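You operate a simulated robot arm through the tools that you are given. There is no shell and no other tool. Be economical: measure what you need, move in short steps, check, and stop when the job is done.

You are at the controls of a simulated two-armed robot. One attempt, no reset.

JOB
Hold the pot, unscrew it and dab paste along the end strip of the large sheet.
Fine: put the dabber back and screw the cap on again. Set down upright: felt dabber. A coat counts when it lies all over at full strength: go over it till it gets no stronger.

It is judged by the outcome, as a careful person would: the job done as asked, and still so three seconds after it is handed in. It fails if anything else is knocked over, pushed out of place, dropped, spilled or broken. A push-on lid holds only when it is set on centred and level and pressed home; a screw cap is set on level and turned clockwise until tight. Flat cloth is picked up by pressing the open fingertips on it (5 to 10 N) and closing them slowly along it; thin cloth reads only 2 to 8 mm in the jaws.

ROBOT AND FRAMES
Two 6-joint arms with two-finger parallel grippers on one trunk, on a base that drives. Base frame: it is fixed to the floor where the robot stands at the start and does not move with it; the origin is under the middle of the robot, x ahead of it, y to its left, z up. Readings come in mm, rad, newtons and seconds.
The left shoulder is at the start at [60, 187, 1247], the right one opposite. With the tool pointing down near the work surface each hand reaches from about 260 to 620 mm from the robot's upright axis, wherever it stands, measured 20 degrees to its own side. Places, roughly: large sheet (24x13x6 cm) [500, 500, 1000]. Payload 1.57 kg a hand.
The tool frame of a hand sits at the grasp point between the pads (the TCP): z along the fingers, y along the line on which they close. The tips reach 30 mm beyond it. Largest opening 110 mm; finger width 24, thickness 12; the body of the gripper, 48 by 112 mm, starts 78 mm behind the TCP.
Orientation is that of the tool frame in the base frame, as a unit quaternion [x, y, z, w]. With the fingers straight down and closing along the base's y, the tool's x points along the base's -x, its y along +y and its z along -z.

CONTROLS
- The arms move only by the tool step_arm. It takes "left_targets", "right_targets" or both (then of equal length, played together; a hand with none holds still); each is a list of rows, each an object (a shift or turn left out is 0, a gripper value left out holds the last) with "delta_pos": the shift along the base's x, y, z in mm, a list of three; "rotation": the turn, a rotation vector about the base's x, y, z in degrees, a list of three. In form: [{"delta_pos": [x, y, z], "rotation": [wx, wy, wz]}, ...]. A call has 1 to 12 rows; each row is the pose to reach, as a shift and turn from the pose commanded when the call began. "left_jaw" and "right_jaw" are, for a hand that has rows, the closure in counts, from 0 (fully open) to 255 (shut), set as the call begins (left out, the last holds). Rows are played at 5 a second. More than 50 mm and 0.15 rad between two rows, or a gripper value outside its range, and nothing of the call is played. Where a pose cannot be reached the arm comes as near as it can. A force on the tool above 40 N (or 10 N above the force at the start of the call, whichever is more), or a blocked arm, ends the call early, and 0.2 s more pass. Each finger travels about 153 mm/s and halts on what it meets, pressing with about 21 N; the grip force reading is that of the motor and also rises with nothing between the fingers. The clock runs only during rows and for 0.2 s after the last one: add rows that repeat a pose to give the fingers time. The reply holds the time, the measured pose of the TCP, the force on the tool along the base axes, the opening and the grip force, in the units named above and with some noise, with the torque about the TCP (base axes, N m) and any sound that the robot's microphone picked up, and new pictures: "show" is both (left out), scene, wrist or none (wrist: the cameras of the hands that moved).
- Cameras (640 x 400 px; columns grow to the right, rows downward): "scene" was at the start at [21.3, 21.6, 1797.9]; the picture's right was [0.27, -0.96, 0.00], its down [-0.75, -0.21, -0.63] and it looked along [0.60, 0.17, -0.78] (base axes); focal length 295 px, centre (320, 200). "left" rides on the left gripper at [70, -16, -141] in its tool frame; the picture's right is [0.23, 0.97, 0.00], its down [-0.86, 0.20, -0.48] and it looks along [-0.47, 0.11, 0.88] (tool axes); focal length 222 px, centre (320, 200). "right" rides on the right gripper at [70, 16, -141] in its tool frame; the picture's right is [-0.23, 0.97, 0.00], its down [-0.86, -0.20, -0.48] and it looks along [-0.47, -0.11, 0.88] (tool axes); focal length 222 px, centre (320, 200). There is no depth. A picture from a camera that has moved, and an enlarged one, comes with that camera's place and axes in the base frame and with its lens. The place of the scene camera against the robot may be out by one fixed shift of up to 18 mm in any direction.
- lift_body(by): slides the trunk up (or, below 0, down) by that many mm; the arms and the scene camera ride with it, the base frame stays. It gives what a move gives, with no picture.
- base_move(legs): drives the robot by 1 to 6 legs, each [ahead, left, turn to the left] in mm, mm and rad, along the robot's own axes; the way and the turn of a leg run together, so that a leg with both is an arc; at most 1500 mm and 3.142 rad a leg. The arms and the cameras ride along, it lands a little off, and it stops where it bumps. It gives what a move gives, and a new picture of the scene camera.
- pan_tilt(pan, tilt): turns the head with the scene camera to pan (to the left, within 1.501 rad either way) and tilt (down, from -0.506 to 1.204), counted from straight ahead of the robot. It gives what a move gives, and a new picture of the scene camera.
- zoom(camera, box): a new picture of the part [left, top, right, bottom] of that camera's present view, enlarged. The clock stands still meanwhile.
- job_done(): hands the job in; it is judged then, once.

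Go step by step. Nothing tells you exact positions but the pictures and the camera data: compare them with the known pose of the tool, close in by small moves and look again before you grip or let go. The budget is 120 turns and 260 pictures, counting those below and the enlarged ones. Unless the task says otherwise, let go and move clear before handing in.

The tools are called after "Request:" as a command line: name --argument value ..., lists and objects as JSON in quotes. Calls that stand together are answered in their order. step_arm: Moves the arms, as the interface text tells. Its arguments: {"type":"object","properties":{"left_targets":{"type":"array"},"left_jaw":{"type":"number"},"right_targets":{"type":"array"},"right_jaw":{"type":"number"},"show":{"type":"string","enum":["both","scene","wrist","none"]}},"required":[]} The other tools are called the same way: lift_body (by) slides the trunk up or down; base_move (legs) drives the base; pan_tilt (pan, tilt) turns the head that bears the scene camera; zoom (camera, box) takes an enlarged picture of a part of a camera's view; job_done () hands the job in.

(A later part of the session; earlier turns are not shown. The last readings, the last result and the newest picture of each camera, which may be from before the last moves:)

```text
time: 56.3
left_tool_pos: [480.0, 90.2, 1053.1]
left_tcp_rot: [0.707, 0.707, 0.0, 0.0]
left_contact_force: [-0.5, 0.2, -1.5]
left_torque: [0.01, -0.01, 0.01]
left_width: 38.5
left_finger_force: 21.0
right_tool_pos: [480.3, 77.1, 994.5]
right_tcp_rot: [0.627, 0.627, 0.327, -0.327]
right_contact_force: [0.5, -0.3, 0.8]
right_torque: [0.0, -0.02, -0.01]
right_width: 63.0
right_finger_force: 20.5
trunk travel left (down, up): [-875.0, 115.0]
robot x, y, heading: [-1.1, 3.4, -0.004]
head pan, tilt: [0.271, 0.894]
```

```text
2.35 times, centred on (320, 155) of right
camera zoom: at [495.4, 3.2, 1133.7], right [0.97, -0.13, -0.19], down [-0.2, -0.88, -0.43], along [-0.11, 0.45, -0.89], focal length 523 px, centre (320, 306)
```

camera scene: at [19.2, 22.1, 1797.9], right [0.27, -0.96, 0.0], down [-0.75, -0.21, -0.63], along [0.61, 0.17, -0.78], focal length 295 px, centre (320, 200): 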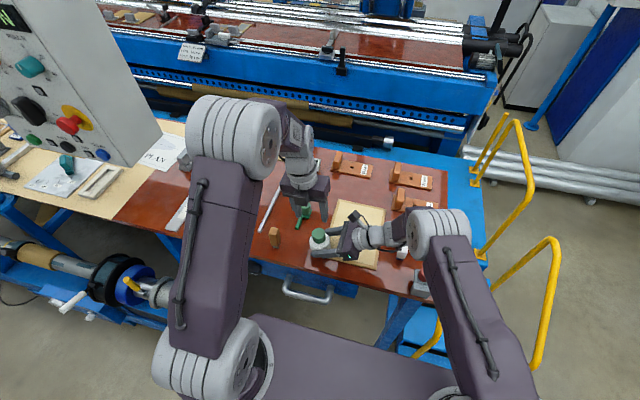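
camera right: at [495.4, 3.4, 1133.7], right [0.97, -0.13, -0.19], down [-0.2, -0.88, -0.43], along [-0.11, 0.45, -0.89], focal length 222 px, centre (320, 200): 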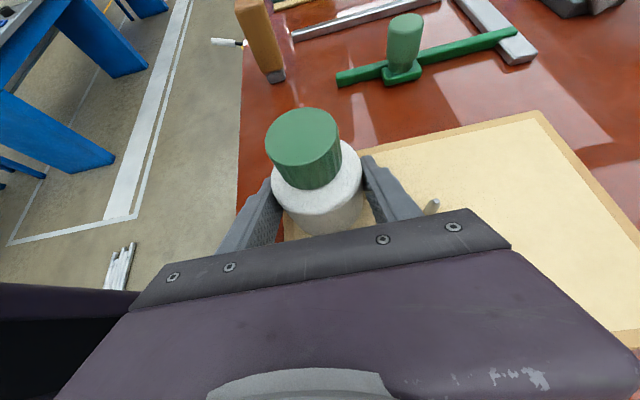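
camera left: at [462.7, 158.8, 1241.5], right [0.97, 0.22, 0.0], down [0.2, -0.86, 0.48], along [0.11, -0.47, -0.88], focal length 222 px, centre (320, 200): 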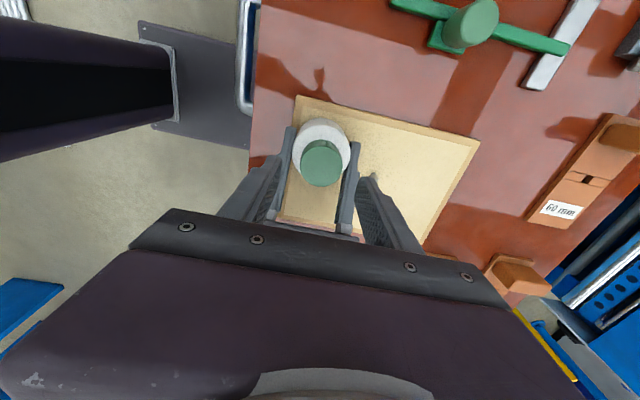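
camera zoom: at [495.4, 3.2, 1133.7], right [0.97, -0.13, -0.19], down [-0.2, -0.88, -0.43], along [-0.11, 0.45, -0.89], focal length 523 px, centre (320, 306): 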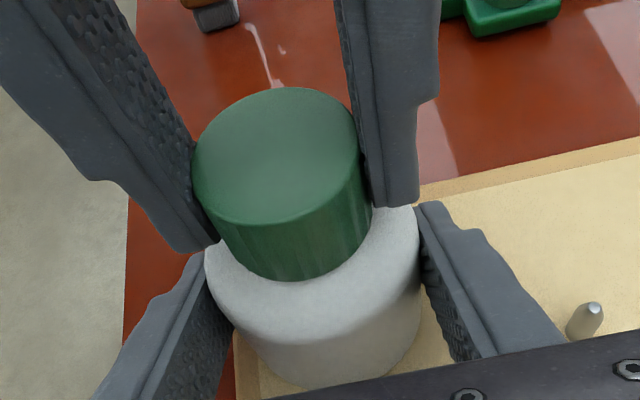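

Well centred again with no side load. I'll turn 100° counterclockwise.

Request:
step_arm --left_targets '[{"delta_pos": [0, 0, 0.2], "rotation": [0, 0, 8.5]}, {"delta_pos": [0, 0, 0.3], "rotation": [0, 0, 17]}, {"delta_pos": [0, 0, 0.4], "rotation": [0, 0, 25.5]}, {"delta_pos": [0, 0, 0.5], "rotation": [0, 0, 34]}, {"delta_pos": [0, 0, 0.6], "rotation": [0, 0, 42.5]}, {"delta_pos": [0, 0, 0.7], "rotation": [0, 0, 51]}, {"delta_pos": [0, 0, 0.8], "rotation": [0, 0, 59.5]}, {"delta_pos": [0, 0, 0.9], "rotation": [0, 0, 68]}, {"delta_pos": [0, 0, 1.0], "rotation": [0, 0, 76.5]}, {"delta_pos": [0, 0, 1.1], "rotation": [0, 0, 85]}, {"delta_pos": [0, 0, 1.2], "rotation": [0, 0, 93]}, {"delta_pos": [0, 0, 1.3], "rotation": [0, 0, 100]}]' --show "none"

Request:
step_arm --left_targets '[{"delta_pos": [0, 0, 0.2], "rotation": [0, 0, 8]}, {"delta_pos": [0, 0, 0.3], "rotation": [0, 0, 16]}, {"delta_pos": [0, 0, 0.4], "rotation": [0, 0, 24]}, {"delta_pos": [0, 0, 0.5], "rotation": [0, 0, 32]}, {"delta_pos": [0, 0, 0.6], "rotation": [0, 0, 40]}, {"delta_pos": [0, 0, 0.7], "rotation": [0, 0, 48]}, {"delta_pos": [0, 0, 0.8], "rotation": [0, 0, 56]}, {"delta_pos": [0, 0, 0.9], "rotation": [0, 0, 64]}, {"delta_pos": [0, 0, 1.0], "rotation": [0, 0, 72]}, {"delta_pos": [0, 0, 1.1], "rotation": [0, 0, 80]}]' --show "none"

Request:
zoom --camera "right" --box '[240, 70, 400, 240]'

```text
time: 58.9
left_tool_pos: [480.9, 90.6, 1053.7]
left_tcp_rot: [-0.087, 0.996, 0.0, 0.0]
left_contact_force: [-9.7, -11.9, -1.4]
left_torque: [-0.36, 0.27, -0.1]
left_width: 38.5
left_finger_force: 21.2
right_tool_pos: [480.5, 79.7, 994.1]
right_tcp_rot: [0.628, 0.627, 0.327, -0.326]
right_contact_force: [12.3, 10.9, 5.9]
right_torque: [-0.14, 0.11, -0.15]
right_width: 62.7
right_finger_force: 20.9
trunk travel left (down, up): [-875.0, 115.0]
robot x, y, heading: [2.8, -0.6, -0.0]
head pan, tilt: [0.271, 0.894]
```

```text
time: 61.1
left_tool_pos: [480.0, 92.2, 1056.1]
left_tcp_rot: [0.708, -0.707, 0.001, -0.001]
left_contact_force: [-3.9, -11.5, -1.7]
left_torque: [-0.35, 0.19, -0.09]
left_width: 38.6
left_finger_force: 20.8
right_tool_pos: [479.9, 79.2, 995.3]
right_tcp_rot: [0.628, 0.626, 0.328, -0.326]
right_contact_force: [9.1, 10.0, 12.1]
right_torque: [0.19, -0.08, -0.15]
right_width: 62.5
right_finger_force: 20.9
trunk travel left (down, up): [-875.0, 115.0]
robot x, y, heading: [4.3, 1.3, -0.001]
head pan, tilt: [0.271, 0.894]
```

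```text
2.35 times, centred on (320, 155) of right
camera zoom: at [495.1, 2.9, 1133.9], right [0.97, -0.13, -0.19], down [-0.2, -0.88, -0.43], along [-0.11, 0.45, -0.89], focal length 523 px, centre (320, 306)
```

zoom: 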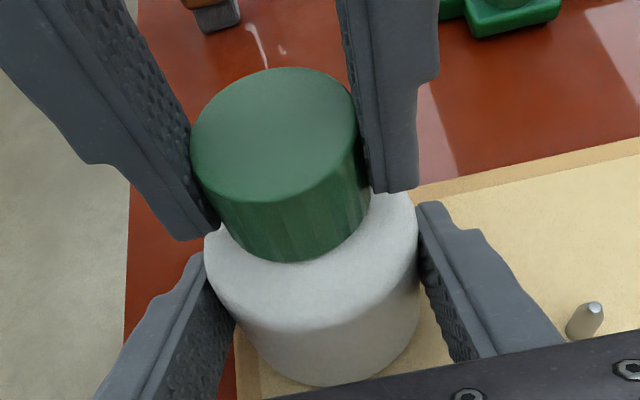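

The cap rose a few more mm. I'll ease the side load and test with a small lift.

Request:
step_arm --left_targets '[{"delta_pos": [-0.2, -0.7, 0]}, {"delta_pos": [-0.2, -0.7, 1]}, {"delta_pos": [-0.2, -0.7, 2]}]' --show "none"

Request:
zoom --camera "right" --box '[240, 70, 400, 240]'

```text
time: 61.9
left_tool_pos: [479.0, 90.6, 1056.5]
left_tcp_rot: [-0.707, 0.707, 0.0, 0.001]
left_contact_force: [-0.1, 1.4, 0.7]
left_torque: [-0.02, 0.02, -0.04]
left_width: 38.8
left_finger_force: 20.9
right_tool_pos: [479.8, 78.0, 994.4]
right_tcp_rot: [0.629, 0.627, 0.326, -0.325]
right_contact_force: [5.0, -0.2, 12.9]
right_torque: [0.59, -0.14, -0.17]
right_width: 62.6
right_finger_force: 21.5
trunk travel left (down, up): [-875.0, 115.0]
robot x, y, heading: [-0.5, 0.7, 0.001]
head pan, tilt: [0.271, 0.894]
```

```text
2.35 times, centred on (320, 155) of right
camera zoom: at [495.0, 2.9, 1133.6], right [0.97, -0.13, -0.19], down [-0.2, -0.88, -0.43], along [-0.11, 0.45, -0.89], focal length 523 px, centre (320, 306)
```

zoom: 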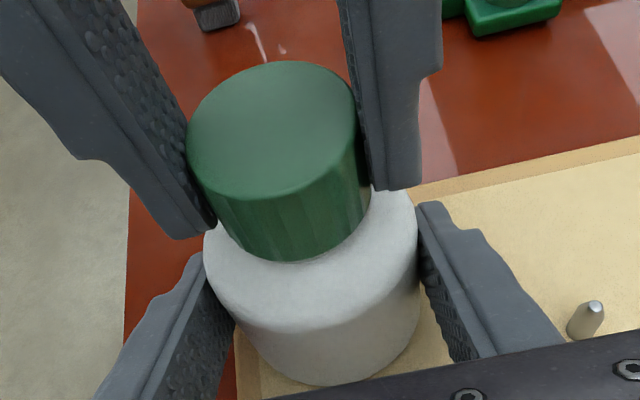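

Request:
step_arm --left_targets '[{"delta_pos": [0, 0, 1]}, {"delta_pos": [0, 0, 2]}, {"delta_pos": [0, 0, 3]}]' --show "none"

Request:
zoom --camera "right" --box '[240, 70, 400, 240]'

```text
time: 62.7
left_tool_pos: [479.0, 90.2, 1058.9]
left_tcp_rot: [-0.706, 0.708, -0.001, 0.001]
left_contact_force: [0.2, -0.5, 0.0]
left_torque: [0.0, -0.02, 0.02]
left_width: 38.8
left_finger_force: 21.2
right_tool_pos: [479.0, 77.9, 993.7]
right_tcp_rot: [0.627, 0.627, 0.326, -0.327]
right_contact_force: [2.1, -0.4, 8.3]
right_torque: [0.37, -0.11, -0.12]
right_width: 62.3
right_finger_force: 20.7
trunk travel left (down, up): [-875.0, 115.0]
robot x, y, heading: [-0.4, -2.3, -0.001]
head pan, tilt: [0.271, 0.894]
```

```text
2.35 times, centred on (320, 155) of right
camera zoom: at [494.9, 2.9, 1133.5], right [0.97, -0.13, -0.19], down [-0.2, -0.88, -0.43], along [-0.11, 0.45, -0.89], focal length 523 px, centre (320, 306)
```

zoom: 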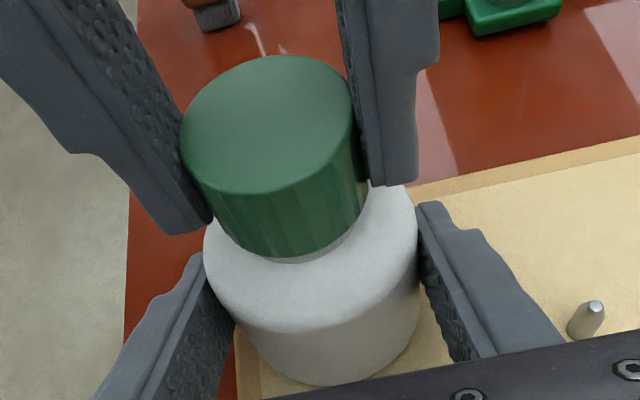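

Request:
step_arm --left_targets '[{"delta_pos": [0, 0, 2]}, {"delta_pos": [0, 0, 4]}, {"delta_pos": [0, 0, 6]}, {"delta_pos": [0, 0, 8]}]' --show "none"

Request:
zoom --camera "right" --box '[240, 70, 400, 240]'

```text
time: 63.7
left_tool_pos: [478.9, 91.1, 1068.0]
left_tcp_rot: [-0.706, 0.708, -0.001, 0.0]
left_contact_force: [-0.7, 1.0, -0.8]
left_torque: [0.0, -0.02, 0.0]
left_width: 38.8
left_finger_force: 20.8
right_tool_pos: [479.1, 78.6, 995.9]
right_tcp_rot: [0.628, 0.627, 0.326, -0.326]
right_contact_force: [-1.3, -0.8, 4.7]
right_torque: [0.12, -0.01, 0.04]
right_width: 62.4
right_finger_force: 21.2
trunk travel left (down, up): [-875.0, 115.0]
robot x, y, heading: [1.0, 2.3, 0.005]
head pan, tilt: [0.271, 0.894]
```

```text
2.35 times, centred on (320, 155) of right
camera zoom: at [494.9, 2.9, 1133.5], right [0.97, -0.13, -0.19], down [-0.2, -0.88, -0.42], along [-0.11, 0.45, -0.89], focal length 523 px, centre (320, 306)
```

zoom: 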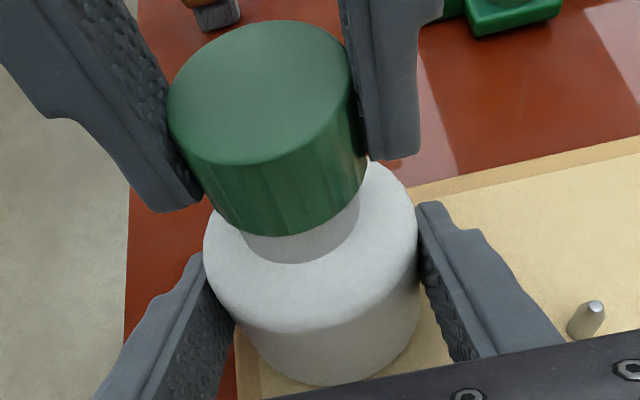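

The neck now shows, so the cap is truly off the thread. I'll keep lifting slowly.

Request:
step_arm --left_targets '[{"delta_pos": [0, 0, 3]}, {"delta_pos": [0, 0, 6]}, {"delta_pos": [0, 0, 9]}, {"delta_pos": [0, 0, 13]}, {"delta_pos": [0, 0, 17]}, {"delta_pos": [0, 0, 21]}, {"delta_pos": [0, 0, 26]}, {"delta_pos": [0, 0, 31]}, {"delta_pos": [0, 0, 36]}]' --show "none"

Request:
zoom --camera "right" --box '[200, 0, 440, 240]'

```text
time: 65.7
left_tool_pos: [480.6, 90.5, 1102.6]
left_tcp_rot: [-0.706, 0.708, -0.001, 0.0]
left_contact_force: [0.6, -0.5, -0.3]
left_torque: [-0.02, -0.01, 0.01]
left_width: 38.8
left_finger_force: 21.3
right_tool_pos: [480.4, 78.7, 995.4]
right_tcp_rot: [0.628, 0.627, 0.325, -0.326]
right_contact_force: [0.0, -0.1, -1.2]
right_torque: [0.0, -0.02, 0.01]
right_width: 62.5
right_finger_force: 21.1
trunk travel left (down, up): [-875.0, 115.0]
robot x, y, heading: [-1.7, -1.9, -0.001]
head pan, tilt: [0.271, 0.894]
```

```text
1.67 times, centred on (320, 120) of right
camera zoom: at [495.6, 3.3, 1133.5], right [0.97, -0.13, -0.19], down [-0.2, -0.88, -0.43], along [-0.11, 0.45, -0.89], focal length 370 px, centre (320, 333)
```

zoom: 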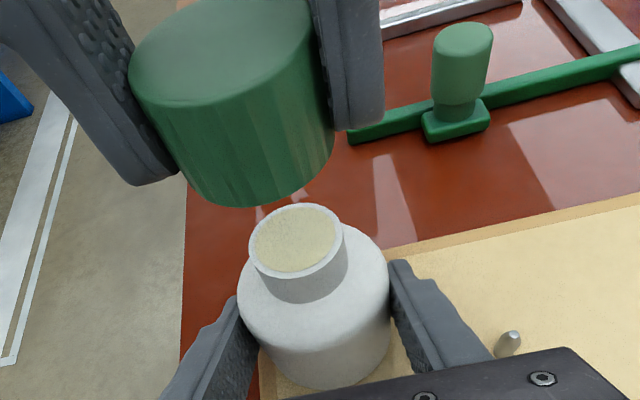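

The pot is open with paste inside and nothing attached to the cap, so the dabber is a separate tool. I'll look at the two candidates: the wooden block with a grey foot and the white block with a blue foot.

Request:
zoom --camera "right" --box '[200, 0, 360, 100]'

Request:
zoom --camera "scene" --box '[240, 210, 320, 260]'

Request:
zoom --camera "scene" --box '[360, 220, 440, 300]'

```text
4.00 times, centred on (280, 50) of right
camera zoom: at [495.6, 3.3, 1133.5], right [0.97, -0.13, -0.19], down [-0.2, -0.88, -0.43], along [-0.11, 0.45, -0.89], focal length 888 px, centre (480, 800)
```

zoom: 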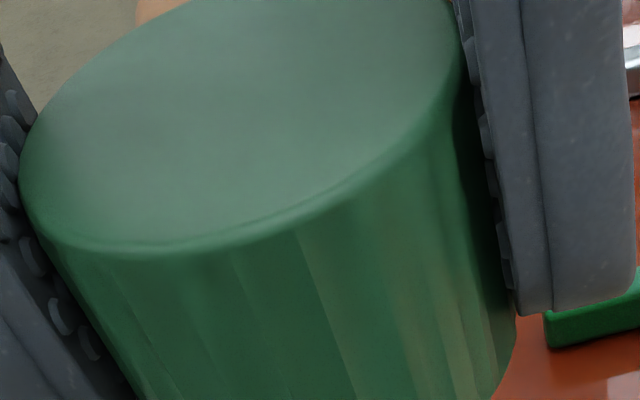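

```text
8.00 times, centred on (280, 235) of scene
camera zoom: at [21.8, 21.7, 1797.9], right [0.27, -0.96, 0.0], down [-0.75, -0.21, -0.63], along [0.6, 0.17, -0.78], focal length 2360 px, centre (640, -80)
```

zoom: 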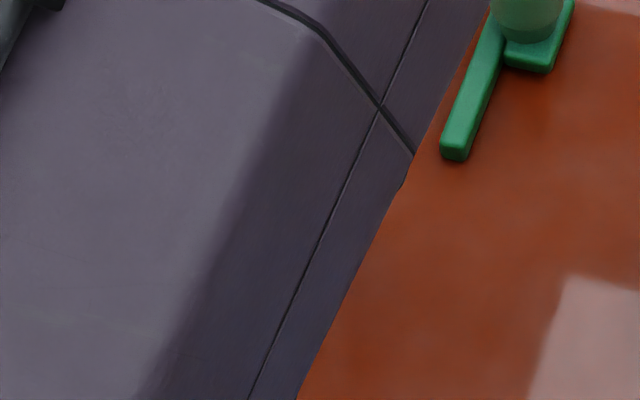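

```text
5.00 times, centred on (400, 260) of scene
camera zoom: at [21.8, 21.7, 1797.9], right [0.27, -0.96, 0.0], down [-0.75, -0.21, -0.63], along [0.6, 0.17, -0.78], focal length 1475 px, centre (-80, -100)
```

zoom: 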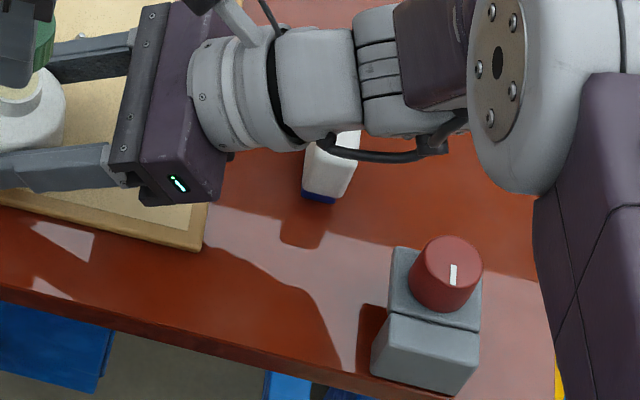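

The wooden block with the grey felt foot, near (439, 290), is the dabber. First I set the cap down, open side down, on free table at about (490, 185).

Request:
step_arm --left_targets '[{"delta_pos": [0, 0, 12]}, {"delta_pos": [4, 25, 14]}, {"delta_pos": [8, 60, 14]}, {"delta_pos": [10, 95, 14]}, {"delta_pos": [10, 95, -20]}, {"delta_pos": [10, 95, -60]}, {"delta_pos": [10, 95, -90]}, {"delta_pos": [10, 95, -105]}, {"delta_pos": [10, 95, -105]}]' --show "both"

Request:
zoom --camera "right" --box '[200, 0, 440, 200]'

```text
time: 67.7
left_tool_pos: [489.0, 185.1, 996.7]
left_tcp_rot: [-0.706, 0.708, -0.001, 0.0]
left_contact_force: [0.2, -0.7, -0.3]
left_torque: [0.0, -0.02, -0.01]
left_width: 38.5
left_finger_force: 21.0
right_tool_pos: [478.9, 79.7, 996.3]
right_tcp_rot: [0.628, 0.627, 0.326, -0.326]
right_contact_force: [0.7, 0.1, 0.4]
right_torque: [-0.01, 0.0, -0.01]
right_width: 62.3
right_finger_force: 20.6
trunk travel left (down, up): [-875.0, 115.0]
robot x, y, heading: [-0.2, -2.5, -0.0]
head pan, tilt: [0.271, 0.894]
camera scene: at [21.8, 21.7, 1797.9], right [0.27, -0.96, 0.0], down [-0.75, -0.21, -0.63], along [0.6, 0.17, -0.78], focal length 295 px, centre (320, 200)
camera left: at [505.5, 114.9, 1138.3], right [-0.97, -0.23, 0.0], down [-0.2, 0.86, 0.48], along [-0.11, 0.47, -0.88], focal length 222 px, centre (320, 200)
```

scene: 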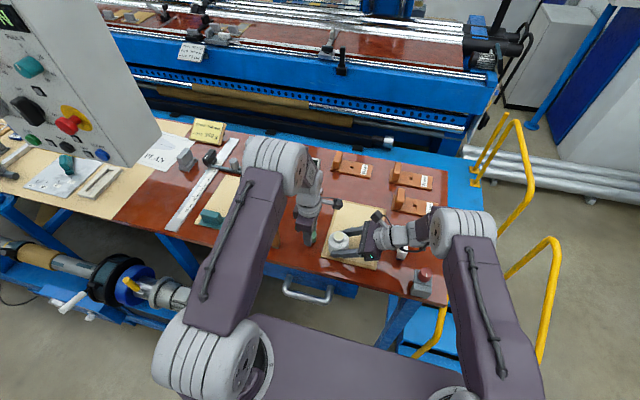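
left: 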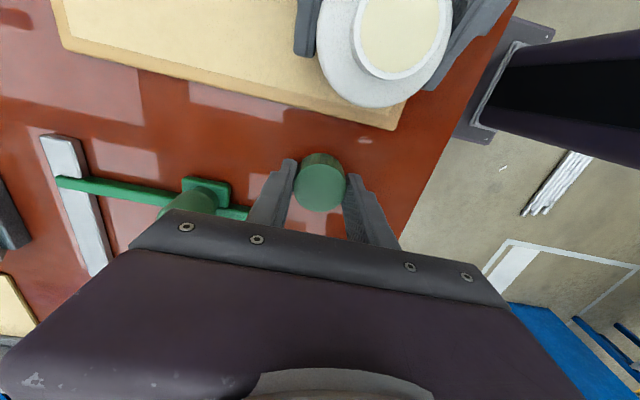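

```text
2.00 times, centred on (320, 100) of right
camera zoom: at [495.6, 3.3, 1133.5], right [0.97, -0.13, -0.19], down [-0.2, -0.88, -0.43], along [-0.11, 0.45, -0.89], focal length 444 px, centre (320, 400)
```

zoom: 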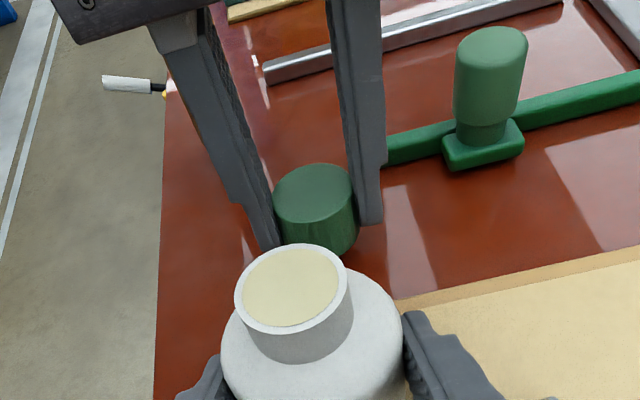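

Request:
step_arm --left_targets '[{"delta_pos": [0, 0, -3]}, {"delta_pos": [0, 0, -6]}, {"delta_pos": [0, 0, -8]}, {"delta_pos": [0, 0, -10]}]' --show "none"

```text
time: 68.7
left_tool_pos: [488.4, 185.8, 987.1]
left_tcp_rot: [-0.706, 0.708, 0.0, 0.0]
left_contact_force: [-0.4, -0.1, -1.1]
left_torque: [0.01, 0.01, 0.04]
left_width: 38.6
left_finger_force: 21.0
right_tool_pos: [479.7, 78.5, 994.6]
right_tcp_rot: [0.628, 0.628, 0.325, -0.326]
right_contact_force: [0.0, 0.0, -0.9]
right_torque: [0.04, 0.0, 0.02]
right_width: 62.4
right_finger_force: 21.1
trunk travel left (down, up): [-875.0, 115.0]
robot x, y, heading: [3.2, -0.4, -0.001]
head pan, tilt: [0.271, 0.894]
```

Request:
step_arm --left_targets '[{"delta_pos": [0, 0, -1]}, {"delta_pos": [0, 0, -2]}, {"delta_pos": [0, 0, -3]}]' --show "none"

Request:
zoom --camera "right" --box '[240, 30, 400, 130]'

```text
time: 69.5
left_tool_pos: [490.7, 186.6, 984.6]
left_tcp_rot: [-0.707, 0.708, 0.0, 0.001]
left_contact_force: [0.5, 0.4, -0.7]
left_torque: [-0.03, 0.03, 0.02]
left_width: 39.0
left_finger_force: 21.2
right_tool_pos: [480.7, 78.8, 994.7]
right_tcp_rot: [0.627, 0.627, 0.327, -0.327]
right_contact_force: [-0.5, 0.1, 0.4]
right_torque: [-0.04, 0.01, 0.02]
right_width: 62.6
right_finger_force: 20.8
trunk travel left (down, up): [-875.0, 115.0]
robot x, y, heading: [1.2, -1.0, 0.003]
head pan, tilt: [0.271, 0.894]
```

```text
4.00 times, centred on (320, 80) of right
camera zoom: at [495.6, 3.3, 1133.5], right [0.97, -0.13, -0.19], down [-0.2, -0.88, -0.43], along [-0.11, 0.45, -0.89], focal length 888 px, centre (320, 680)
```

zoom: 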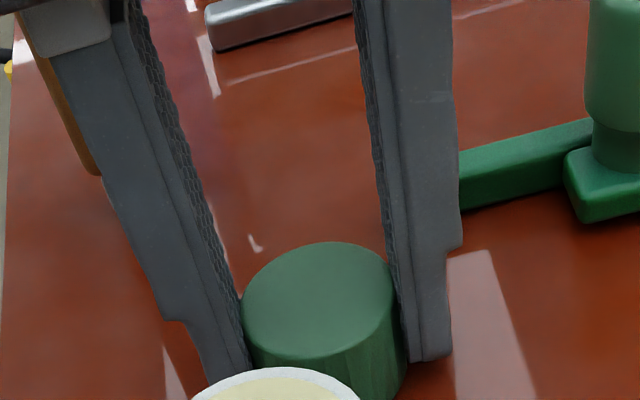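

Request:
step_arm --left_targets '[{"delta_pos": [0, 0, -1]}, {"delta_pos": [0, 0, -2]}, {"delta_pos": [0, 0, -3]}]' --show "none"

```text
time: 70.3
left_tool_pos: [490.9, 187.9, 983.8]
left_tcp_rot: [-0.707, 0.707, -0.001, 0.001]
left_contact_force: [0.4, 4.4, 15.8]
left_torque: [0.3, 0.09, -0.01]
left_width: 38.9
left_finger_force: 20.4
right_tool_pos: [479.2, 78.3, 995.7]
right_tcp_rot: [0.628, 0.628, 0.326, -0.325]
right_contact_force: [0.1, 0.3, -0.3]
right_torque: [-0.01, 0.02, -0.02]
right_width: 62.4
right_finger_force: 21.1
trunk travel left (down, up): [-875.0, 115.0]
robot x, y, heading: [0.7, -1.0, -0.001]
head pan, tilt: [0.271, 0.894]
```

The cap is seated on the table. I'll open, rise clear and turn the left hand back toward neutral.

Request:
step_arm --left_targets '[{"delta_pos": [0, 0, 1]}, {"delta_pos": [0, 0, 1]}, {"delta_pos": [0, 0, 1]}]' --left_jaw 115 --show "none"

Request:
step_arm --left_targets '[{"delta_pos": [0, 0, 15]}, {"delta_pos": [0, 0, 40]}, {"delta_pos": [0, 0, 70]}, {"delta_pos": [-5, 10, 110]}, {"delta_pos": [-10, 20, 150], "rotation": [0, 0, -8]}, {"delta_pos": [-15, 30, 190], "rotation": [0, 0, -16]}, {"delta_pos": [-20, 40, 200], "rotation": [0, 0, -24]}, {"delta_pos": [-25, 50, 200], "rotation": [0, 0, -32]}, {"delta_pos": [-30, 60, 200], "rotation": [0, 0, -40]}, {"delta_pos": [-35, 70, 200], "rotation": [0, 0, -48]}, {"delta_pos": [-40, 80, 200], "rotation": [0, 0, -56]}, {"delta_pos": [-50, 90, 200], "rotation": [0, 0, -64]}]' --show "none"

Request:
step_arm --left_targets '[{"delta_pos": [0, 0, 0], "rotation": [0, 0, -8]}, {"delta_pos": [-5, 5, 0], "rotation": [0, 0, -16]}, {"delta_pos": [-10, 10, 0], "rotation": [0, 0, -26]}]' --show "both"

Request:
zoom --camera "left" --box '[160, 40, 480, 240]'

```text
time: 71.1
left_tool_pos: [490.5, 186.3, 982.7]
left_tcp_rot: [-0.706, 0.708, 0.0, 0.0]
left_contact_force: [-0.1, 0.1, 0.2]
left_torque: [0.0, 0.03, 0.05]
left_width: 60.6
left_finger_force: 0.1
right_tool_pos: [480.4, 79.7, 994.3]
right_tcp_rot: [0.628, 0.627, 0.326, -0.326]
right_contact_force: [0.1, -0.4, -0.1]
right_torque: [0.01, 0.0, 0.0]
right_width: 62.2
right_finger_force: 21.1
trunk travel left (down, up): [-875.0, 115.0]
robot x, y, heading: [-1.3, 0.3, -0.004]
head pan, tilt: [0.271, 0.894]
```

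```text
time: 73.7
left_tool_pos: [440.1, 278.6, 1183.7]
left_tcp_rot: [-0.224, 0.975, -0.001, 0.001]
left_contact_force: [-0.1, -0.8, 0.0]
left_torque: [-0.05, 0.02, 0.0]
left_width: 60.3
left_finger_force: 0.1
right_tool_pos: [479.2, 78.7, 995.3]
right_tcp_rot: [0.628, 0.627, 0.327, -0.326]
right_contact_force: [0.0, 0.1, 0.6]
right_torque: [-0.04, 0.02, 0.0]
right_width: 62.4
right_finger_force: 20.6
trunk travel left (down, up): [-875.0, 115.0]
robot x, y, heading: [0.9, 0.6, -0.003]
head pan, tilt: [0.271, 0.894]
```

```text
refused: row 3 steps farther than a row can; nothing moved
```

```text
2.00 times, centred on (320, 140) of left
camera zoom: at [384.7, 233.6, 1325.6], right [-0.63, 0.78, 0.0], down [0.68, 0.55, 0.48], along [0.37, 0.3, -0.88], focal length 444 px, centre (320, 320)
```

zoom: 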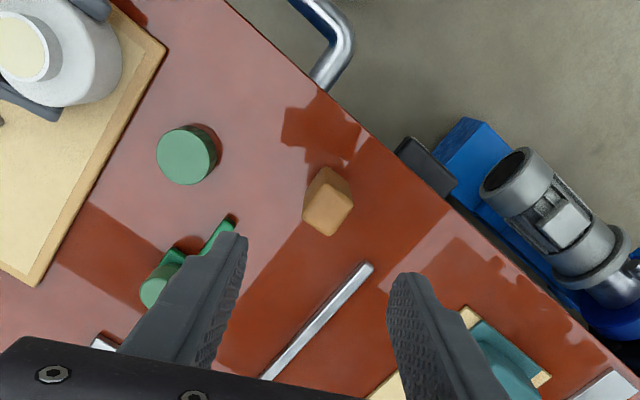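

Request:
step_arm --left_targets '[{"delta_pos": [-5, 3, 0], "rotation": [0, 0, -8]}, {"delta_pos": [-10, 6, 0], "rotation": [0, 0, -16]}, {"delta_pos": [-15, 9, 0], "rotation": [0, 0, -24]}, {"delta_pos": [-20, 10, 0], "rotation": [0, 0, -26]}]' --show "scene"

Request:
zoom --camera "left" --box '[240, 40, 400, 140]'

Request:
zoom --camera "right" --box '[200, 0, 320, 100]'

Request:
zoom --camera "scene" --box '[240, 200, 320, 260]'

```text
time: 74.7
left_tool_pos: [420.4, 284.1, 1184.2]
left_tcp_rot: [0.001, 1.0, 0.0, 0.0]
left_contact_force: [0.3, -0.6, 0.3]
left_torque: [-0.01, 0.01, 0.02]
left_width: 60.8
left_finger_force: 0.1
right_tool_pos: [480.1, 78.4, 994.5]
right_tcp_rot: [0.628, 0.627, 0.326, -0.326]
right_contact_force: [-0.4, -0.3, 0.5]
right_torque: [-0.01, 0.01, -0.01]
right_width: 62.7
right_finger_force: 21.0
trunk travel left (down, up): [-875.0, 115.0]
robot x, y, heading: [0.5, -0.1, -0.001]
head pan, tilt: [0.271, 0.894]
camera scene: at [21.5, 21.6, 1797.9], right [0.27, -0.96, 0.0], down [-0.75, -0.21, -0.63], along [0.6, 0.17, -0.78], focal length 295 px, centre (320, 200)
```

scene: 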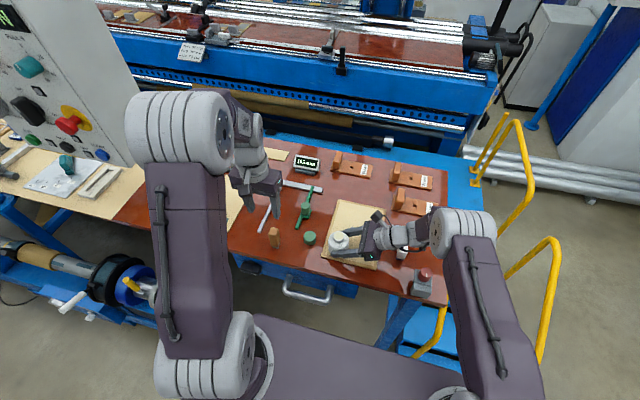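

```text
4.00 times, centred on (320, 90) of left
camera zoom: at [350.6, 269.7, 1325.2], right [-0.22, 0.97, 0.0], down [0.86, 0.2, 0.48], along [0.47, 0.11, -0.88], focal length 888 px, centre (320, 640)
```

zoom: 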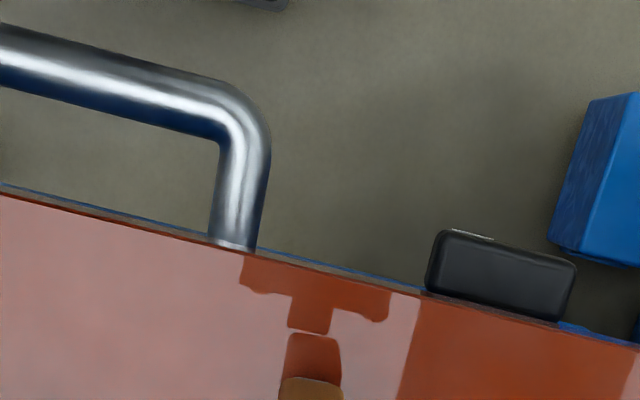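

```text
4.00 times, centred on (260, 50) of right
camera zoom: at [495.4, 3.2, 1133.6], right [0.97, -0.13, -0.19], down [-0.2, -0.88, -0.43], along [-0.11, 0.45, -0.89], focal length 888 px, centre (560, 800)
```

zoom: 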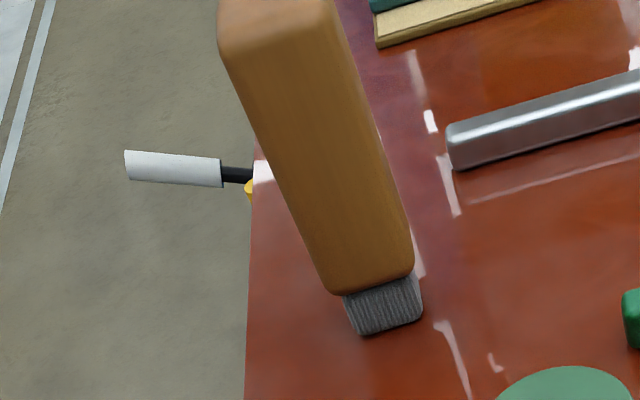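

```text
6.67 times, centred on (280, 230) of scene
camera zoom: at [21.5, 21.6, 1797.9], right [0.27, -0.96, 0.0], down [-0.75, -0.21, -0.63], along [0.6, 0.17, -0.78], focal length 1967 px, centre (587, 0)
```

zoom: 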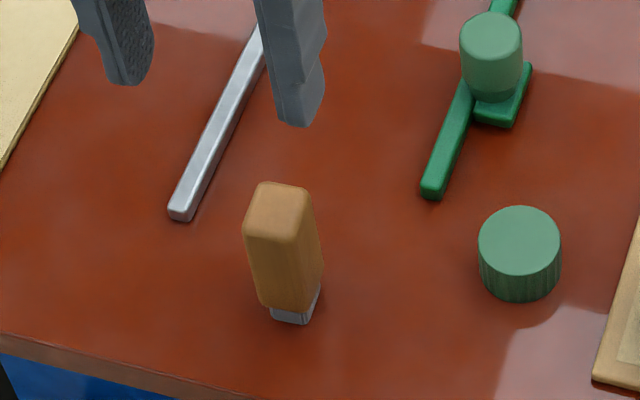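

The dabber stands at about (441, 291), roughly 80 mm tall, with its felt foot down. I'll move the left hand above it with fingers closing along y.

Request:
step_arm --left_targets '[{"delta_pos": [10, 4, -30]}, {"delta_pos": [20, 7, -60]}, {"delta_pos": [21, 7, -90]}, {"delta_pos": [21, 7, -104]}, {"delta_pos": [21, 7, -104]}]' --left_jaw 85 --show "wrist"

Request:
zoom --camera "right" --box '[200, 0, 320, 100]'

Request:
zoom --camera "left" --box '[240, 100, 400, 220]'

```text
time: 75.9
left_tool_pos: [441.0, 293.0, 1079.1]
left_tcp_rot: [0.002, 1.0, -0.001, 0.0]
left_contact_force: [-0.5, 0.1, 1.4]
left_torque: [0.02, 0.01, 0.02]
left_width: 73.5
left_finger_force: 0.0
right_tool_pos: [480.0, 77.2, 994.3]
right_tcp_rot: [0.628, 0.627, 0.326, -0.326]
right_contact_force: [0.5, -0.1, -0.6]
right_torque: [-0.01, -0.03, -0.02]
right_width: 62.6
right_finger_force: 21.0
trunk travel left (down, up): [-875.0, 115.0]
robot x, y, heading: [2.4, 1.2, -0.002]
head pan, tilt: [0.271, 0.894]
camera left: at [371.4, 277.0, 1220.4], right [-0.23, 0.97, 0.0], down [0.86, 0.2, 0.48], along [0.47, 0.11, -0.88], focal length 222 px, centre (320, 200)
```

left: 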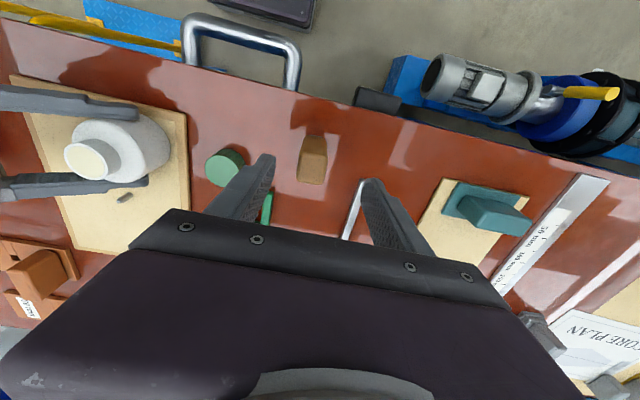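

```text
4.00 times, centred on (260, 50) of right
camera zoom: at [495.5, 3.4, 1133.5], right [0.97, -0.13, -0.19], down [-0.2, -0.88, -0.43], along [-0.11, 0.45, -0.89], focal length 888 px, centre (560, 800)
```

zoom: 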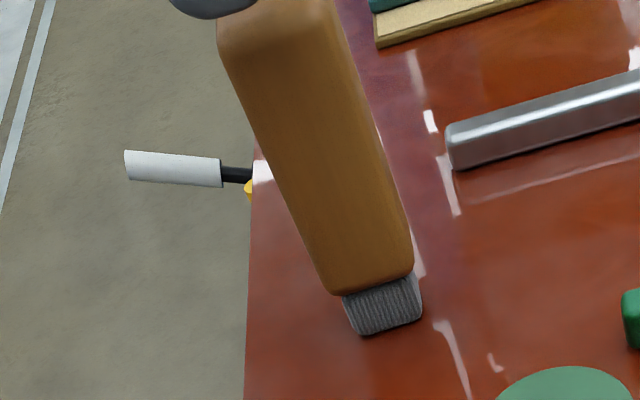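

```text
3.33 times, centred on (320, 160) of left
camera zoom: at [371.4, 277.0, 1220.4], right [-0.23, 0.97, 0.0], down [0.86, 0.2, 0.48], along [0.47, 0.11, -0.88], focal length 740 px, centre (320, 333)
```

zoom: 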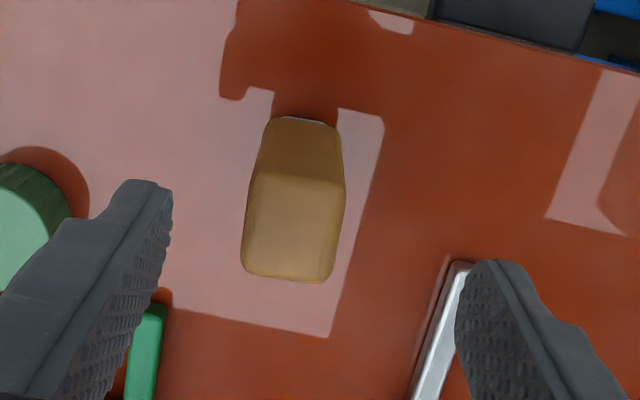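

Request:
step_arm --left_targets '[{"delta_pos": [1.5, -5, 0], "rotation": [0, 0, 6]}, {"delta_pos": [1.5, -5, -20], "rotation": [0, 0, 6]}, {"delta_pos": [1.5, -5, -40], "rotation": [0, 0, 6]}, {"delta_pos": [1.5, -5, -60], "rotation": [0, 0, 6]}, {"delta_pos": [1.5, -5, -68], "rotation": [0, 0, 6]}, {"delta_pos": [1.5, -5, -68], "rotation": [0, 0, 6]}]' --show "wrist"

Request:
zoom --camera "right" --box '[200, 0, 320, 100]'

```text
time: 77.3
left_tool_pos: [442.9, 287.8, 1010.1]
left_tcp_rot: [-0.051, 0.999, 0.0, 0.0]
left_contact_force: [0.0, 0.0, -0.5]
left_torque: [0.0, -0.03, 0.01]
left_width: 73.6
left_finger_force: 0.1
right_tool_pos: [480.4, 79.0, 995.0]
right_tcp_rot: [0.627, 0.627, 0.326, -0.327]
right_contact_force: [0.5, 0.3, -0.5]
right_torque: [0.0, -0.02, 0.01]
right_width: 62.5
right_finger_force: 20.8
trunk travel left (down, up): [-875.0, 115.0]
robot x, y, heading: [-1.9, -1.0, 0.001]
head pan, tilt: [0.271, 0.894]
camera left: at [375.6, 266.0, 1151.1], right [-0.33, 0.95, 0.0], down [0.83, 0.29, 0.48], along [0.45, 0.16, -0.88], focal length 222 px, centre (320, 200)
```

left: 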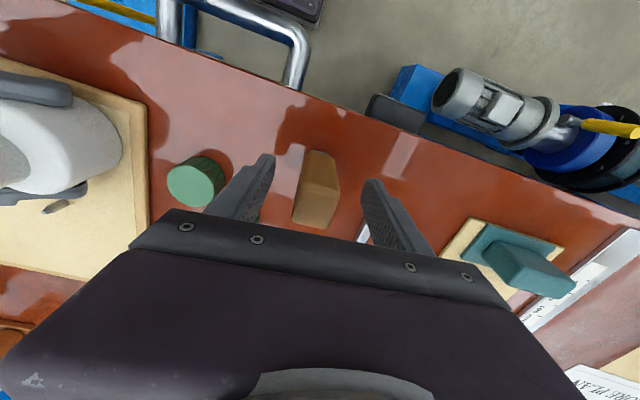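

```text
4.00 times, centred on (260, 50) of right
camera zoom: at [495.6, 3.4, 1133.5], right [0.97, -0.13, -0.19], down [-0.2, -0.88, -0.43], along [-0.11, 0.45, -0.89], focal length 888 px, centre (560, 800)
```

zoom: 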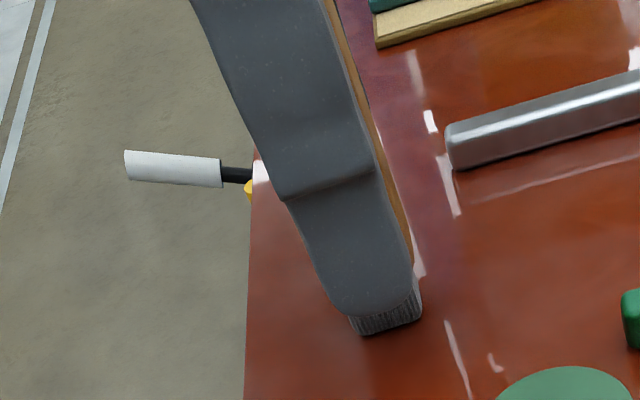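

Request:
step_arm --left_targets '[{"delta_pos": [1.5, 0, 0]}, {"delta_pos": [1.5, 0, 0]}]' --left_jaw 150 --show "none"

Request:
step_arm --left_targets '[{"delta_pos": [0, 0, 0]}, {"delta_pos": [0, 0, 0]}, {"delta_pos": [0, 0, 0]}]' --left_jaw 240 --show "wrist"

```text
time: 77.9
left_tool_pos: [444.0, 287.1, 1009.2]
left_tcp_rot: [-0.051, 0.999, 0.0, 0.001]
left_contact_force: [-0.5, 0.3, 0.3]
left_torque: [0.03, 0.0, 0.0]
left_width: 45.2
left_finger_force: 0.0
right_tool_pos: [480.5, 77.8, 994.1]
right_tcp_rot: [0.628, 0.627, 0.326, -0.327]
right_contact_force: [0.4, -0.7, -0.2]
right_torque: [-0.01, -0.01, -0.02]
right_width: 62.6
right_finger_force: 21.5
trunk travel left (down, up): [-875.0, 115.0]
robot x, y, heading: [3.0, -1.8, -0.001]
head pan, tilt: [0.271, 0.894]
```

```text
time: 78.7
left_tool_pos: [444.6, 287.7, 1010.1]
left_tcp_rot: [-0.05, 0.999, 0.0, 0.0]
left_contact_force: [0.7, -0.4, 1.4]
left_torque: [0.01, -0.05, 0.0]
left_width: 25.5
left_finger_force: 21.3
right_tool_pos: [479.2, 78.7, 993.0]
right_tcp_rot: [0.627, 0.627, 0.326, -0.328]
right_contact_force: [-0.2, 0.6, 0.5]
right_torque: [-0.01, 0.02, 0.0]
right_width: 62.5
right_finger_force: 21.0
trunk travel left (down, up): [-875.0, 115.0]
robot x, y, heading: [5.6, 1.8, -0.005]
head pan, tilt: [0.271, 0.894]
camera left: at [377.3, 265.1, 1151.7], right [-0.33, 0.95, 0.0], down [0.83, 0.29, 0.48], along [0.45, 0.16, -0.88], focal length 222 px, centre (320, 200)
```

left: 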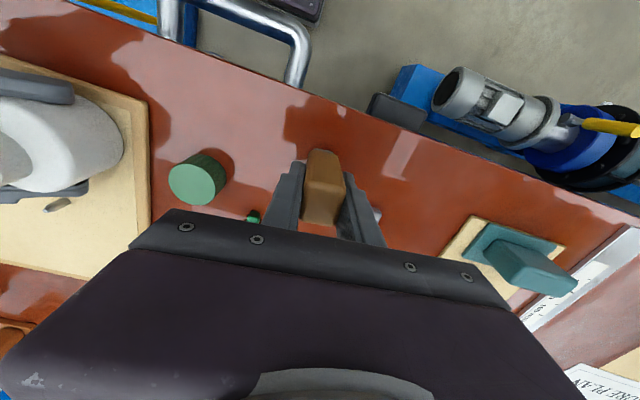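

The dabber is gripped at 25.5 mm. I'll lift it and carry it above the pot mouth.

Request:
step_arm --left_targets '[{"delta_pos": [0, 0, 20]}, {"delta_pos": [0, 0, 50]}, {"delta_pos": [0, 0, 85]}, {"delta_pos": [5, -30, 115]}, {"delta_pos": [10, -65, 125]}, {"delta_pos": [18, -105, 125]}, {"delta_pos": [26, -145, 125]}, {"delta_pos": [32, -180, 125]}, {"delta_pos": [36, -197, 120]}, {"delta_pos": [36, -197, 110]}]' --show "both"

Request:
zoom --camera "right" --box '[220, 60, 400, 220]'

Request:
zoom --camera "scene" --box '[300, 190, 380, 260]'

```text
time: 80.9
left_tool_pos: [481.0, 91.0, 1121.6]
left_tcp_rot: [-0.051, 0.999, -0.002, -0.001]
left_contact_force: [0.6, 0.1, -0.4]
left_torque: [-0.03, -0.02, 0.03]
left_width: 25.4
left_finger_force: 20.9
right_tool_pos: [479.3, 79.8, 994.2]
right_tcp_rot: [0.628, 0.627, 0.326, -0.326]
right_contact_force: [-0.3, 0.0, 0.5]
right_torque: [0.03, 0.02, -0.03]
right_width: 62.2
right_finger_force: 20.6
trunk travel left (down, up): [-875.0, 115.0]
robot x, y, heading: [0.7, 3.3, -0.002]
head pan, tilt: [0.271, 0.894]
camera scene: at [21.9, 21.9, 1797.9], right [0.27, -0.96, 0.0], down [-0.75, -0.21, -0.63], along [0.6, 0.17, -0.78], focal length 295 px, centre (320, 200)
camera left: at [413.3, 68.5, 1263.5], right [-0.33, 0.95, 0.0], down [0.83, 0.29, 0.48], along [0.45, 0.16, -0.88], focal length 222 px, centre (320, 200)
```

scene: 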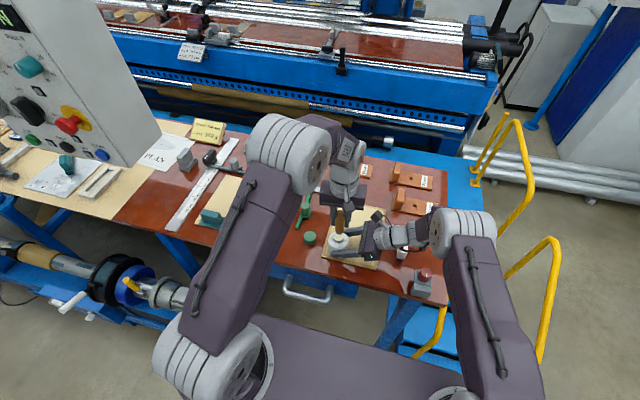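
left: 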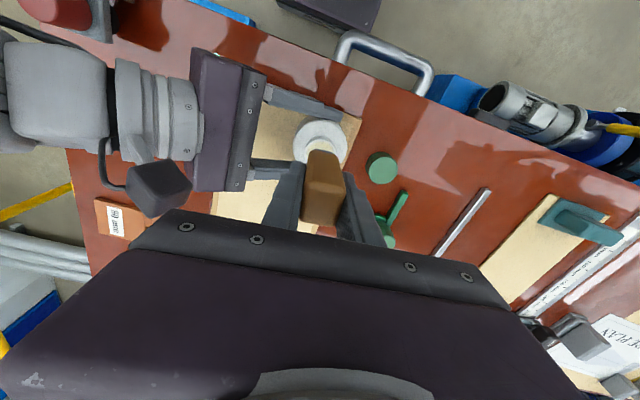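

```text
2.50 times, centred on (310, 140) of right
camera zoom: at [495.7, 3.4, 1133.5], right [0.97, -0.13, -0.19], down [-0.2, -0.88, -0.43], along [-0.11, 0.45, -0.89], focal length 555 px, centre (345, 350)
```

zoom: 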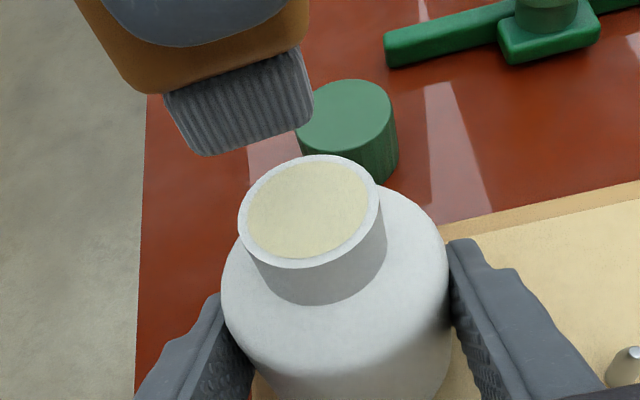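

```text
5.71 times, centred on (340, 225) of scene
camera zoom: at [21.9, 21.9, 1797.9], right [0.27, -0.96, 0.0], down [-0.75, -0.21, -0.63], along [0.6, 0.17, -0.78], focal length 1686 px, centre (206, 57)
```

zoom: 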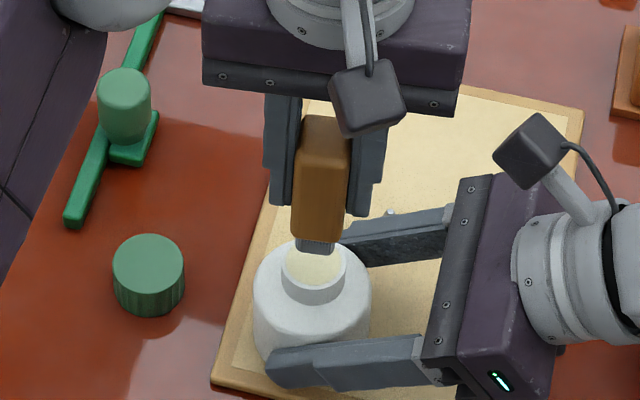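

Request:
step_arm --left_targets '[{"delta_pos": [1, 0, -9]}, {"delta_pos": [1, 0, -18]}, {"delta_pos": [1, 0, -18]}]' --show "none"

Request:
zoom --camera "right" --box '[260, 90, 360, 180]'

Request:
zoom --camera "scene" --box '[320, 220, 360, 250]'

```text
time: 81.7
left_tool_pos: [481.5, 90.8, 1103.1]
left_tcp_rot: [-0.051, 0.999, 0.0, 0.0]
left_contact_force: [0.6, -0.3, 0.6]
left_torque: [0.0, 0.02, 0.0]
left_width: 25.4
left_finger_force: 21.2
right_tool_pos: [479.7, 79.5, 994.5]
right_tcp_rot: [0.627, 0.627, 0.327, -0.328]
right_contact_force: [0.3, 0.0, 0.1]
right_torque: [0.01, 0.01, -0.02]
right_width: 62.4
right_finger_force: 20.6
trunk travel left (down, up): [-875.0, 115.0]
robot x, y, heading: [-2.5, -1.9, -0.001]
head pan, tilt: [0.271, 0.894]
```

```text
4.44 times, centred on (310, 135) of right
camera zoom: at [495.6, 3.3, 1133.5], right [0.97, -0.13, -0.19], down [-0.2, -0.88, -0.43], along [-0.11, 0.45, -0.89], focal length 987 px, centre (364, 489)
```

zoom: 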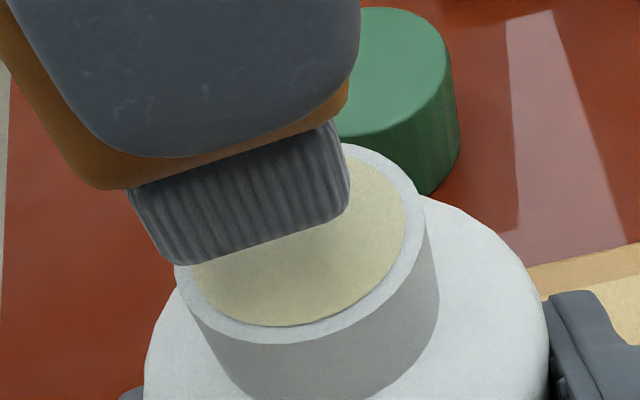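

```text
13.33 times, centred on (340, 235) of scene
camera zoom: at [21.8, 21.7, 1797.9], right [0.27, -0.96, 0.0], down [-0.75, -0.21, -0.63], along [0.6, 0.17, -0.78], focal length 3934 px, centre (53, -267)
```

zoom: 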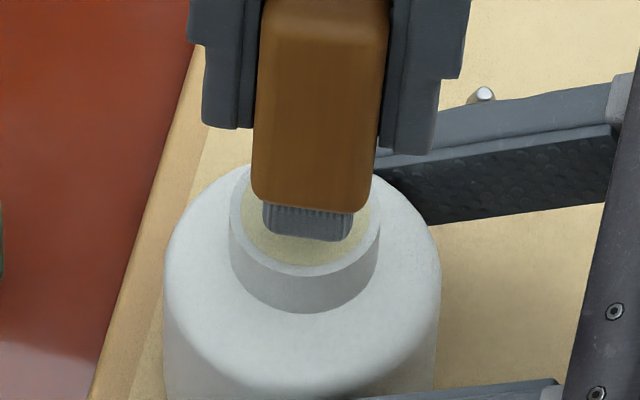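

Request:
step_arm --left_targets '[{"delta_pos": [1.5, 1, -4]}, {"delta_pos": [1.5, 1, -8]}, {"delta_pos": [1.5, 1, -10]}]' --show "none"

Request:
zoom --camera "right" --box '[260, 90, 360, 180]'

Request:
zoom --camera "scene" --box '[320, 220, 360, 250]'

```text
time: 82.5
left_tool_pos: [481.8, 91.2, 1093.6]
left_tcp_rot: [-0.052, 0.999, 0.0, 0.0]
left_contact_force: [-1.3, -0.7, 2.2]
left_torque: [-0.01, 0.07, -0.03]
left_width: 25.6
left_finger_force: 21.1
right_tool_pos: [480.0, 79.0, 994.1]
right_tcp_rot: [0.628, 0.627, 0.327, -0.326]
right_contact_force: [0.6, 0.7, -1.0]
right_torque: [0.08, -0.02, -0.03]
right_width: 62.5
right_finger_force: 20.4
trunk travel left (down, up): [-875.0, 115.0]
robot x, y, heading: [-2.6, -4.9, -0.0]
head pan, tilt: [0.271, 0.894]
```

```text
4.44 times, centred on (310, 135) of right
camera zoom: at [495.5, 3.3, 1133.6], right [0.97, -0.13, -0.19], down [-0.2, -0.88, -0.42], along [-0.11, 0.45, -0.89], focal length 987 px, centre (364, 489)
```

zoom: 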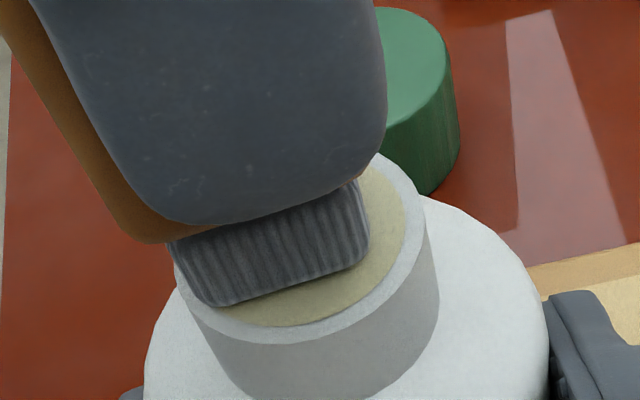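

```text
13.33 times, centred on (340, 235) of scene
camera zoom: at [21.7, 21.7, 1798.0], right [0.27, -0.96, 0.0], down [-0.75, -0.21, -0.63], along [0.6, 0.17, -0.78], focal length 3934 px, centre (53, -267)
```

zoom: 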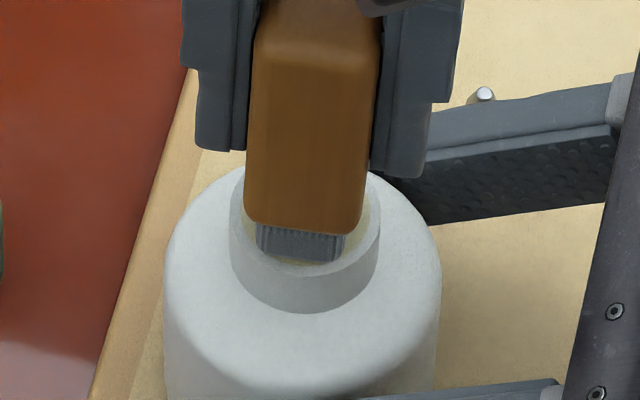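

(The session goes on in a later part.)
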